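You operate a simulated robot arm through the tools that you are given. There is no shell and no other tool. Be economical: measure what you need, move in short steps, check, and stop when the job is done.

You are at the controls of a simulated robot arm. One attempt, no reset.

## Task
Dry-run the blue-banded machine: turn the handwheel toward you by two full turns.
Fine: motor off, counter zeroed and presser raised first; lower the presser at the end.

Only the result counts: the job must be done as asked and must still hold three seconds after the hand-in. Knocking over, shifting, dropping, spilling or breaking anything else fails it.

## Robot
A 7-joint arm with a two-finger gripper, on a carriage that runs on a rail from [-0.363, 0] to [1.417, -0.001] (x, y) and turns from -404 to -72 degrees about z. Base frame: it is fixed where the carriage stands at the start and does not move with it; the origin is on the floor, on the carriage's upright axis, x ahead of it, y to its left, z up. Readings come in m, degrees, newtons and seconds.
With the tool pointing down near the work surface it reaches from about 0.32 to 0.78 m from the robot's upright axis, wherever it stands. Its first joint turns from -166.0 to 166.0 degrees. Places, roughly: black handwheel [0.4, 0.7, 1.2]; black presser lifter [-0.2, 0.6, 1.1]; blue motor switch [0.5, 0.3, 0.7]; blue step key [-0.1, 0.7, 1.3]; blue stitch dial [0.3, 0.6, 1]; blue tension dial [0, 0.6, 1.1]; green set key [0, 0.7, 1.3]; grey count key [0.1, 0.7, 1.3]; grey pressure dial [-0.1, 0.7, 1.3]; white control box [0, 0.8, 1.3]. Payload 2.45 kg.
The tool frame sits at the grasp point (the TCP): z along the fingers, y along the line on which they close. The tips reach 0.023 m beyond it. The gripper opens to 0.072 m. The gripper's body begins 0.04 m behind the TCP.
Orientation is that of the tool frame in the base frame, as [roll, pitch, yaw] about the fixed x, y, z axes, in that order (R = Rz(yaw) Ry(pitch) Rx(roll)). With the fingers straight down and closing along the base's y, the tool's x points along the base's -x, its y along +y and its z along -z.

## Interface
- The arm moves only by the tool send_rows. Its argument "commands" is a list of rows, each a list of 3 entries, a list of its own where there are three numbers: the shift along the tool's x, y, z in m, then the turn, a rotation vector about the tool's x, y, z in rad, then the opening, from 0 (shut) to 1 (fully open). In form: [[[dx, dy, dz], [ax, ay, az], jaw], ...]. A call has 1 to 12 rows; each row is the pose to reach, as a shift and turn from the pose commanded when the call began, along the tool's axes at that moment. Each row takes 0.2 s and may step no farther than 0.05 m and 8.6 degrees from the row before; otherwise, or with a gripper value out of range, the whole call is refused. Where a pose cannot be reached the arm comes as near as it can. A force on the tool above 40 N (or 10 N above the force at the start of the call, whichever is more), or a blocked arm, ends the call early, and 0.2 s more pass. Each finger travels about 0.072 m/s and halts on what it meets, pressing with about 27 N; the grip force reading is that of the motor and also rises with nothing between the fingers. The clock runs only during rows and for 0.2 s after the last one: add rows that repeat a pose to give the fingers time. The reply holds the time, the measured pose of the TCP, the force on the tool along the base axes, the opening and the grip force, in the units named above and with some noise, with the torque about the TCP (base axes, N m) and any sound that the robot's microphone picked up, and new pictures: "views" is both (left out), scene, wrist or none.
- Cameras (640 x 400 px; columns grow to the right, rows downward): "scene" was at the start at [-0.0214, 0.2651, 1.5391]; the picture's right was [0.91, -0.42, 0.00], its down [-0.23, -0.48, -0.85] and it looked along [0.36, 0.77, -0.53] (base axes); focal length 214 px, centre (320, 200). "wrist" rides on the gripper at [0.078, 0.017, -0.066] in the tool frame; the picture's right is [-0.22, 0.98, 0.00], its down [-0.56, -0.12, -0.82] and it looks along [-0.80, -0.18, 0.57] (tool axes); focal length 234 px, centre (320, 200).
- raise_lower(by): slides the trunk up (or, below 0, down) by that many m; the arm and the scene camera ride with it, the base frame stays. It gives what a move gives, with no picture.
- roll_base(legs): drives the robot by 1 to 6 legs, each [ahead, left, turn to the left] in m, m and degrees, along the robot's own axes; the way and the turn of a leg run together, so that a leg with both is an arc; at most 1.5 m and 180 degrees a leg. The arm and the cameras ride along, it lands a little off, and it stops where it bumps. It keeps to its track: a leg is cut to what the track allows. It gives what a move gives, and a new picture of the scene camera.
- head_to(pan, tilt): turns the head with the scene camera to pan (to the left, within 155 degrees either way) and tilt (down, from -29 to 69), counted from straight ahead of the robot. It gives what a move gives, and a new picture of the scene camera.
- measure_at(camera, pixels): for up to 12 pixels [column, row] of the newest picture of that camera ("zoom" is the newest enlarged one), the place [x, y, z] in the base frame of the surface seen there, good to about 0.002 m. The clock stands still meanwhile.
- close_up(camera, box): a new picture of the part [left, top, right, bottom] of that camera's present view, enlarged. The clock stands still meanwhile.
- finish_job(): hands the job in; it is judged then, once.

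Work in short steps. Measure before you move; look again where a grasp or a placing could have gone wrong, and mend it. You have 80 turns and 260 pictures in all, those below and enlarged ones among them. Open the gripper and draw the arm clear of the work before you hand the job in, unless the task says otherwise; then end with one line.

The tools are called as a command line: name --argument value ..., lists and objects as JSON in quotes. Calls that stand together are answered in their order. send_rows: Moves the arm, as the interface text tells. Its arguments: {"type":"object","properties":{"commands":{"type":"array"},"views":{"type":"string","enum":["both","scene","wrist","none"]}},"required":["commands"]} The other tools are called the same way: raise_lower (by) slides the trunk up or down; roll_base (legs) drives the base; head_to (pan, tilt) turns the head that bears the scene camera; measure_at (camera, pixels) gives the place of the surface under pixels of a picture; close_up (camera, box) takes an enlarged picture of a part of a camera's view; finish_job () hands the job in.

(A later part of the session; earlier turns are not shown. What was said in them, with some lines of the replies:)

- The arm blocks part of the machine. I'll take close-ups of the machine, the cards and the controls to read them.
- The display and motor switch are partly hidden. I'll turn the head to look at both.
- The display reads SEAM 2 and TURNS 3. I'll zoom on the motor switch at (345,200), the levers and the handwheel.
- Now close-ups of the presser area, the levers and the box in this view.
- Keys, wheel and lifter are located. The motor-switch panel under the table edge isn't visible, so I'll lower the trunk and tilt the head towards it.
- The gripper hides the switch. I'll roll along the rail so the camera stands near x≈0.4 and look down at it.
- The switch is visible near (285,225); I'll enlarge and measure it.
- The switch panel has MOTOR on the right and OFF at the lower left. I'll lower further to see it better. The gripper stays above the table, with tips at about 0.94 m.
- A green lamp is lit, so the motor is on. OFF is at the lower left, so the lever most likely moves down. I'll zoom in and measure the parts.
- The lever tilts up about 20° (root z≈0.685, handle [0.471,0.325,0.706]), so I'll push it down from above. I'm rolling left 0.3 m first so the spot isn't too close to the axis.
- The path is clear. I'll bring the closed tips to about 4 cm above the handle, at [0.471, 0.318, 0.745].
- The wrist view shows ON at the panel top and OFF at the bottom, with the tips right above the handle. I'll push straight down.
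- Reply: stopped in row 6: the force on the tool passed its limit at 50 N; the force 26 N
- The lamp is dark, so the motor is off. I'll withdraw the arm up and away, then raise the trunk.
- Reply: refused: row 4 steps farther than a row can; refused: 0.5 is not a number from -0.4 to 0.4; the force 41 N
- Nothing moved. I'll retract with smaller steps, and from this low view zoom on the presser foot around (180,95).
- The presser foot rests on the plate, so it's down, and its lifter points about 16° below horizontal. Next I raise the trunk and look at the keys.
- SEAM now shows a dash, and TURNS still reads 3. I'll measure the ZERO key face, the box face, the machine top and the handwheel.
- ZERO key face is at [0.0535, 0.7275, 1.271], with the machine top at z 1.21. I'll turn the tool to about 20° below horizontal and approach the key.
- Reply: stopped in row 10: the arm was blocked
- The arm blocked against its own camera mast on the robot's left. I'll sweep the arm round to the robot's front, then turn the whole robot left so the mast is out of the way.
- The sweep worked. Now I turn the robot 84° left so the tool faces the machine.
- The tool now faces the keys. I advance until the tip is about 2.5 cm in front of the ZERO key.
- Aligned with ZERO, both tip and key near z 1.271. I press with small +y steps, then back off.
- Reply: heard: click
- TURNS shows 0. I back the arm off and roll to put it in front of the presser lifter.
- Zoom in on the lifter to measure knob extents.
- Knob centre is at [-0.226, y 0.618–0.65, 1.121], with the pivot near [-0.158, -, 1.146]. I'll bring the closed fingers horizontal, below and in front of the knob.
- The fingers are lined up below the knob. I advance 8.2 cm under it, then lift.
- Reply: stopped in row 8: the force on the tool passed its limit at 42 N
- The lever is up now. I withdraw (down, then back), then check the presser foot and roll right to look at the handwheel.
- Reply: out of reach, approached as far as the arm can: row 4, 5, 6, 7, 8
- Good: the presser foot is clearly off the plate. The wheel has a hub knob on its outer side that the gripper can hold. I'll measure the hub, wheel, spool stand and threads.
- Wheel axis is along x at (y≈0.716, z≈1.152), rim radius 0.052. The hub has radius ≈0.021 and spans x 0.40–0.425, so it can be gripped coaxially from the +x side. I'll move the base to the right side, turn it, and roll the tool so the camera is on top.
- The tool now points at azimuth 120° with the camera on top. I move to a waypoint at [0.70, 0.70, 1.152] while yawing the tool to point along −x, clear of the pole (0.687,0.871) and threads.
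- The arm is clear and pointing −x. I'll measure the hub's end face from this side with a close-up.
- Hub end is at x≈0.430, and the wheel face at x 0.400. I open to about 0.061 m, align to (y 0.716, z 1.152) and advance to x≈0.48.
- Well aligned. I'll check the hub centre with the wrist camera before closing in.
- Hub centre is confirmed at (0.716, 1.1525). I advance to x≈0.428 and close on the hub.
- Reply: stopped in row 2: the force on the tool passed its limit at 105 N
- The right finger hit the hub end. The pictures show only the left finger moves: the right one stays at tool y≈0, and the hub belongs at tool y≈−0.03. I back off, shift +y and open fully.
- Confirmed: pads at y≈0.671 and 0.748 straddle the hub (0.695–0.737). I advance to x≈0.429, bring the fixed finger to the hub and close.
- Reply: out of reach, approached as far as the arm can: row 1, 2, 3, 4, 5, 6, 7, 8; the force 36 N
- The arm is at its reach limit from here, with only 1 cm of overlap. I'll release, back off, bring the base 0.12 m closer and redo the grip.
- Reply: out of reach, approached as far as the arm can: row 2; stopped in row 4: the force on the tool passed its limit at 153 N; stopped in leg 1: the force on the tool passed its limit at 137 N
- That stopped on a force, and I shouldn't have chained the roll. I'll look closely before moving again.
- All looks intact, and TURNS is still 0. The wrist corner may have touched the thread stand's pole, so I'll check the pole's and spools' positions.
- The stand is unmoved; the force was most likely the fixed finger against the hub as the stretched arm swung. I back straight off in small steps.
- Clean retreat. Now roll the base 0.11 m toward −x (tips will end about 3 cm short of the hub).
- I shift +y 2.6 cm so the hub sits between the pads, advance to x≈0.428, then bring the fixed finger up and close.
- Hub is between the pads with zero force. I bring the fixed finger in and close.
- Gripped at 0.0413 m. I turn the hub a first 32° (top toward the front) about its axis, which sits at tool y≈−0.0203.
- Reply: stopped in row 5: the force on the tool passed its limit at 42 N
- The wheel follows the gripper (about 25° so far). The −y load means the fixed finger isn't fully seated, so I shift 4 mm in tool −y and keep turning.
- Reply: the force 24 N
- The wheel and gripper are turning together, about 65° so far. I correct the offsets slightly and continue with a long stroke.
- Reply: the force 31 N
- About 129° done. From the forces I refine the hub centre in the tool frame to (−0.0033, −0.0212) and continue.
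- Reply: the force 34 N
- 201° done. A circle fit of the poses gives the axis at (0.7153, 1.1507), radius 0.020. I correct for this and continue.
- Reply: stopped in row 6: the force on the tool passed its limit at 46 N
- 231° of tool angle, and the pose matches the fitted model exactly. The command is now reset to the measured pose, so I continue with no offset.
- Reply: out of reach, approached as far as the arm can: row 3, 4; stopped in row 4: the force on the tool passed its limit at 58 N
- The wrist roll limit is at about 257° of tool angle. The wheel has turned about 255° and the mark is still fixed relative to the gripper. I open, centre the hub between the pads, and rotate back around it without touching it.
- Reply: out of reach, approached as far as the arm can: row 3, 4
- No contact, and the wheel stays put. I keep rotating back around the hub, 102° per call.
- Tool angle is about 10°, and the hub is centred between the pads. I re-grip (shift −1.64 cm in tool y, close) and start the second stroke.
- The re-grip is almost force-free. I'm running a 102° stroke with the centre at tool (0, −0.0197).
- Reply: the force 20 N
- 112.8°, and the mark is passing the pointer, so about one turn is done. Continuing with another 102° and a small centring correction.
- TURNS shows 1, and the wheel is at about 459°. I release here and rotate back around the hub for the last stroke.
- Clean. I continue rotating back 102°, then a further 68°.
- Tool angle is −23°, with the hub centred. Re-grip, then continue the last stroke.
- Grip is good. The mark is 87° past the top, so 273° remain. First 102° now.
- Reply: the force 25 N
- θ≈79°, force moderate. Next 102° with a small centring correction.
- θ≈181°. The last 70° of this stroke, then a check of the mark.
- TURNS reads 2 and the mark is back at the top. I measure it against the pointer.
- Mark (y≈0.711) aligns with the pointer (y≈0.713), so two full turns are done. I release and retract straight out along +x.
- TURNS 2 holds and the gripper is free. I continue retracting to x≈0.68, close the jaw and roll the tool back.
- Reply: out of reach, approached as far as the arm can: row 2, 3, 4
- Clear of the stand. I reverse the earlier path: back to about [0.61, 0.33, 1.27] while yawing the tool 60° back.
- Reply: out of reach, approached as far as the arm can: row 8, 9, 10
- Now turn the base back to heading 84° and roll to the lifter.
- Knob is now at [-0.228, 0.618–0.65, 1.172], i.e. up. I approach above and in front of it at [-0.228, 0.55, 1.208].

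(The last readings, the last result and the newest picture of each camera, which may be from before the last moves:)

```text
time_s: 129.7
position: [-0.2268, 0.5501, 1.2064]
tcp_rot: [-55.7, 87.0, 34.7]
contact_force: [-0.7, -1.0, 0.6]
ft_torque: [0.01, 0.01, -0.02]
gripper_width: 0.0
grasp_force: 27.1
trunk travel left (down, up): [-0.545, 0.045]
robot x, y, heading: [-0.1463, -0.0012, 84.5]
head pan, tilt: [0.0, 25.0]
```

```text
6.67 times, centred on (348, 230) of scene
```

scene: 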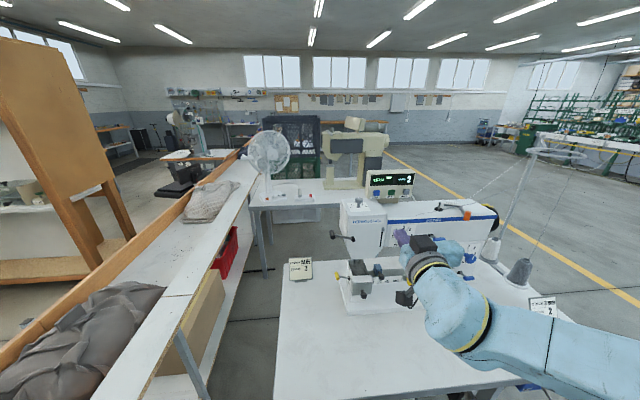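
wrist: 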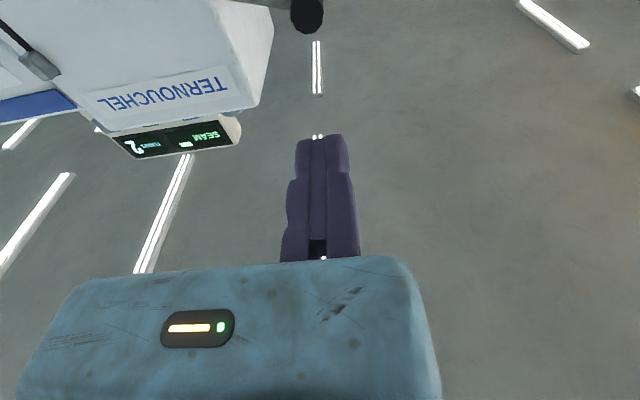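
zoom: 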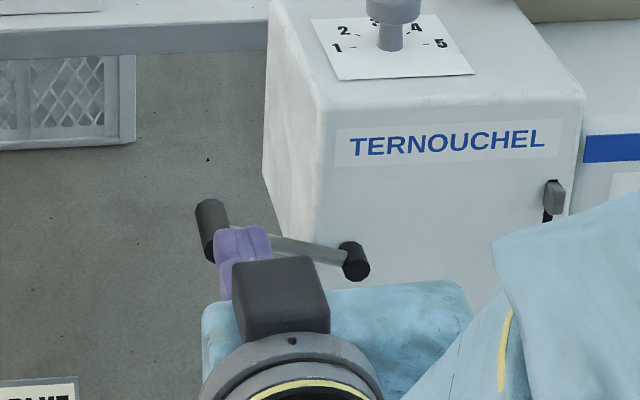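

Aligned with the knob. I advance above it and press down.

send_rows --commands '[[[0, 0, 0.041], [0, 0, 0], 0], [[0, 0, 0.082], [0, 0, 0], 0], [[0.018, 0, 0.082], [0, 0, 0], 0], [[0.03, 0, 0.082], [0, 0, 0], 0], [[0.042, 0, 0.082], [0, 0, 0], 0], [[0.054, 0, 0.082], [0, 0, 0], 0], [[0.064, 0, 0.082], [0, 0, 0], 0], [[0.072, 0, 0.082], [0, 0, 0], 0]]' --views "wrist"

close_up --camera "scene" --box '[300, 200, 396, 260]'

```text
time_s: 131.4
position: [-0.2254, 0.634, 1.1398]
tcp_rot: [-52.3, 86.9, 38.2]
contact_force: [0.0, 1.4, 8.1]
ft_torque: [-0.09, 0.05, 0.0]
gripper_width: 0.0002
grasp_force: 27.1
trunk travel left (down, up): [-0.545, 0.045]
robot x, y, heading: [-0.142, 0.0008, 84.7]
head pan, tilt: [0.0, 25.0]
```

wrist: 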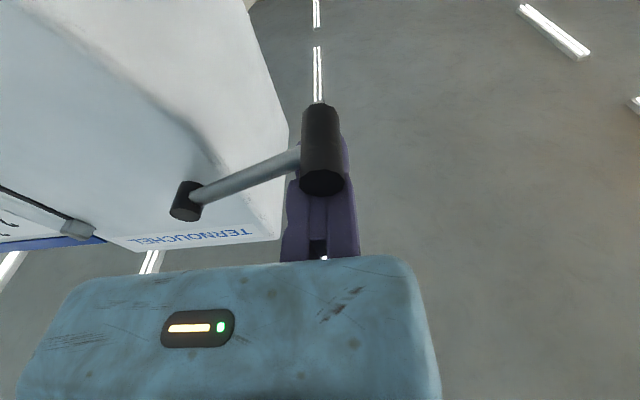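

```text
6.67 times, centred on (348, 230) of scene
```

zoom: 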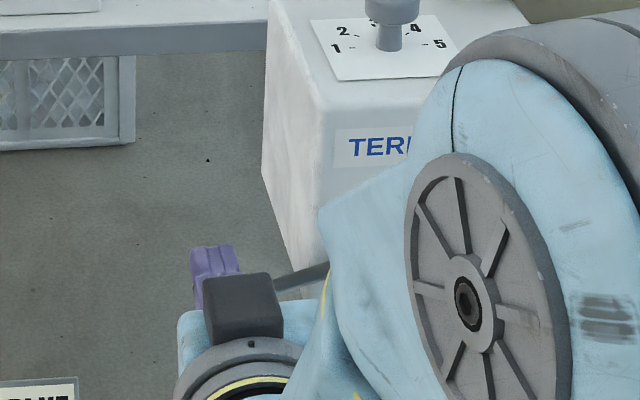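

Lever is down to near its starting angle with only 8 N. I press a little further until it stops, then lift off and back away.

send_rows --commands '[[[0.004, 0, 0], [0, 0, 0], 0], [[0.008, 0, 0], [0, 0, 0], 0], [[0.01, 0, 0], [0, 0, 0], 0]]' --views "none"

send_rows --commands '[[[-0.02, 0, 0], [0, 0, 0], 0], [[-0.04, 0, -0.01], [0, 0, 0], 0], [[-0.05, 0, -0.055], [0, 0, 0], 0], [[-0.06, 0, -0.1], [0, 0, 0], 0], [[-0.07, 0, -0.145], [0, 0, 0], 0.3], [[-0.07, 0, -0.19], [0, 0, 0], 0.6]]' --views "wrist"

close_up --camera "scene" --box '[280, 170, 472, 290]'

```text
time_s: 132.1
position: [-0.2263, 0.6347, 1.139]
tcp_rot: [-40.9, 86.2, 49.7]
contact_force: [-0.3, -6.4, 15.8]
ft_torque: [-0.29, 0.01, -0.01]
gripper_width: 0.0001
grasp_force: 26.6
trunk travel left (down, up): [-0.545, 0.045]
robot x, y, heading: [-0.1434, -0.0012, 84.8]
head pan, tilt: [0.0, 25.0]
stopped in row 2: the force on the tool passed its limit at 44 N (the readings are from after the stop); the commanded pose is now the measured one
```

```text
time_s: 133.4
position: [-0.2417, 0.4733, 1.2174]
tcp_rot: [-45.8, 86.6, 44.8]
contact_force: [0.4, 0.8, 0.5]
ft_torque: [-0.01, 0.03, 0.02]
gripper_width: 0.0432
grasp_force: 0.1
out of reach, approached as far as the arm can: row 6
trunk travel left (down, up): [-0.545, 0.045]
robot x, y, heading: [-0.1443, -0.0011, 84.4]
head pan, tilt: [0.0, 25.0]
```

wrist: 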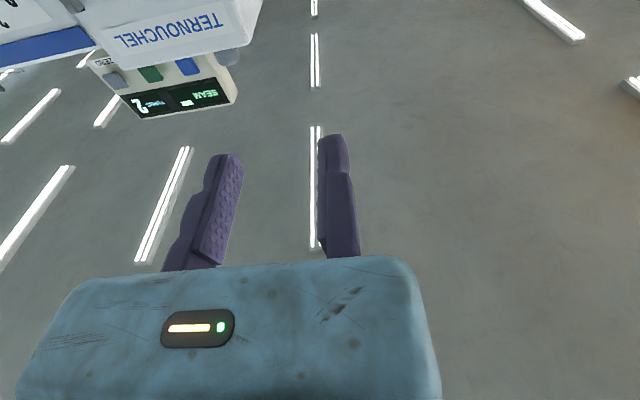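

```text
3.33 times, centred on (376, 230) of scene
```

zoom: 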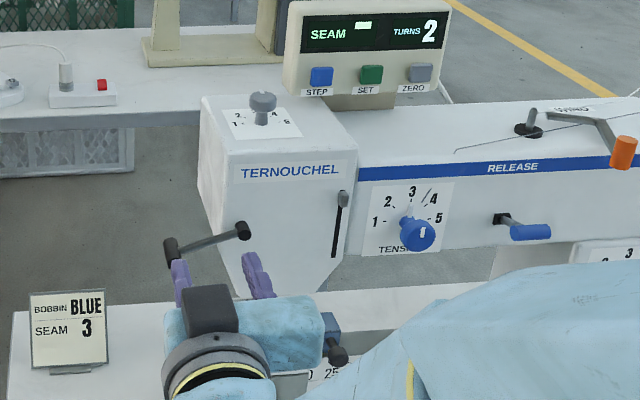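

The lifter is back down and TURNS reads 2. I roll clear, then check the presser foot.

roll_base --legs '[[0, -0.3, 0]]'

head_to --pan 18 --tilt 32

close_up --camera "scene" --box '[230, 160, 390, 260]'

```text
time_s: 135.5
position: [0.0568, 0.4735, 1.2167]
tcp_rot: [-45.3, 86.6, 45.2]
contact_force: [0.5, -0.8, 0.1]
ft_torque: [0.0, -0.01, 0.02]
gripper_width: 0.0433
grasp_force: 0.1
trunk travel left (down, up): [-0.545, 0.045]
robot x, y, heading: [0.1542, -0.0008, 84.5]
head pan, tilt: [0.0, 25.0]
```

scene: 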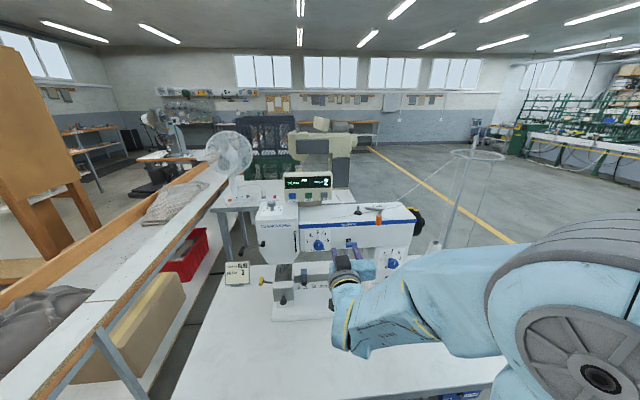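

```text
time_s: 136.3
position: [0.0576, 0.4737, 1.2165]
tcp_rot: [-45.5, 86.5, 45.1]
contact_force: [-0.5, 0.1, 0.7]
ft_torque: [-0.02, 0.0, 0.01]
gripper_width: 0.0433
grasp_force: 0.1
trunk travel left (down, up): [-0.545, 0.045]
robot x, y, heading: [0.1524, -0.0024, 84.9]
head pan, tilt: [18.0, 32.0]
```

scene: 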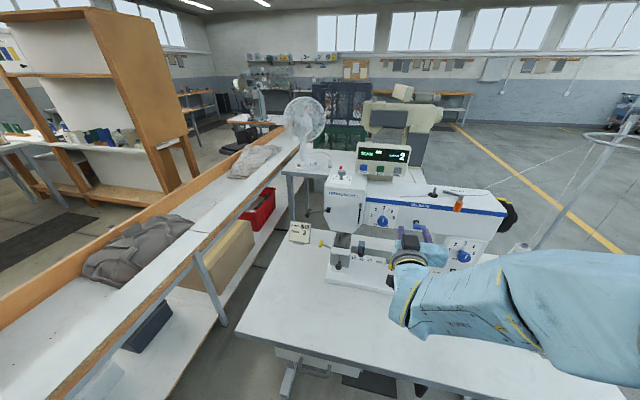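

```text
4.00 times, centred on (310, 210) of scene
```

zoom: 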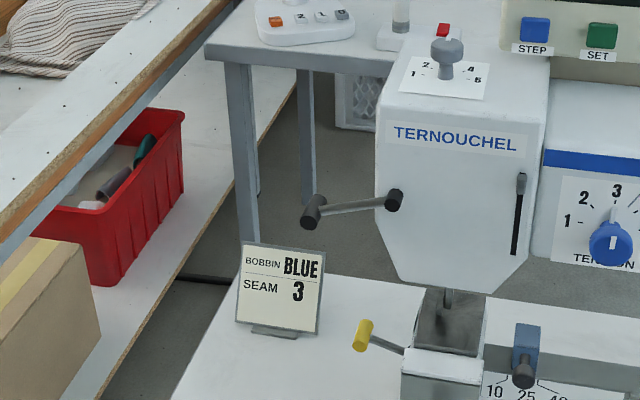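

The lifter is at its lowered angle, the foot is down, TURNS is 2 and the motor is off. I open the gripper, lift it a bit more, and hand in.

send_rows --commands '[[[-0.04, 0, 0], [0, 0, 0], 1], [[-0.08, 0, 0], [0, 0, 0], 1], [[-0.11, 0, 0], [0, 0, 0], 1]]' --views "scene"

close_up --camera "scene" --box '[300, 130, 540, 280]'

```text
time_s: 137.2
position: [0.0525, 0.4684, 1.3274]
tcp_rot: [-46.1, 86.5, 44.3]
contact_force: [0.8, 0.1, -0.5]
ft_torque: [-0.02, -0.01, 0.0]
gripper_width: 0.072
grasp_force: 0.0
trunk travel left (down, up): [-0.545, 0.045]
robot x, y, heading: [0.1524, 0.0003, 84.5]
head pan, tilt: [18.0, 32.0]
```

scene: 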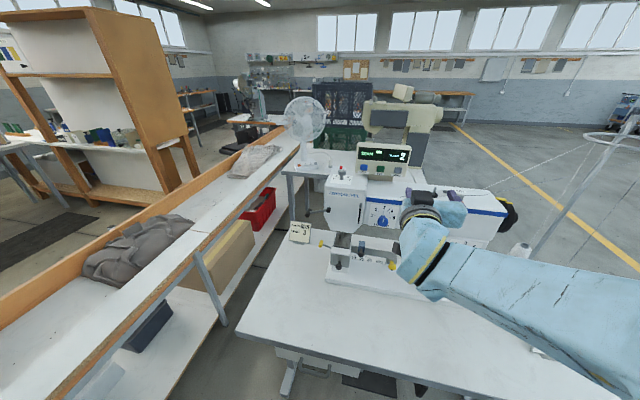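

```text
2.67 times, centred on (420, 205) of scene
5 turns are left
```

zoom: 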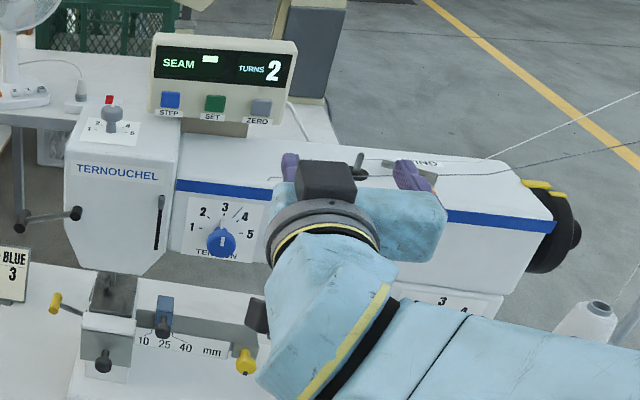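

Everything checks out, so I hand in.

finish_job

```text
The job is handed in.
```

The dry run is done and handed in: motor off, counter zeroed, presser raised, handwheel turned two full turns toward the operator (TURNS shows 2, mark back at the pointer), presser lowered again, and the arm open and clear of the work.
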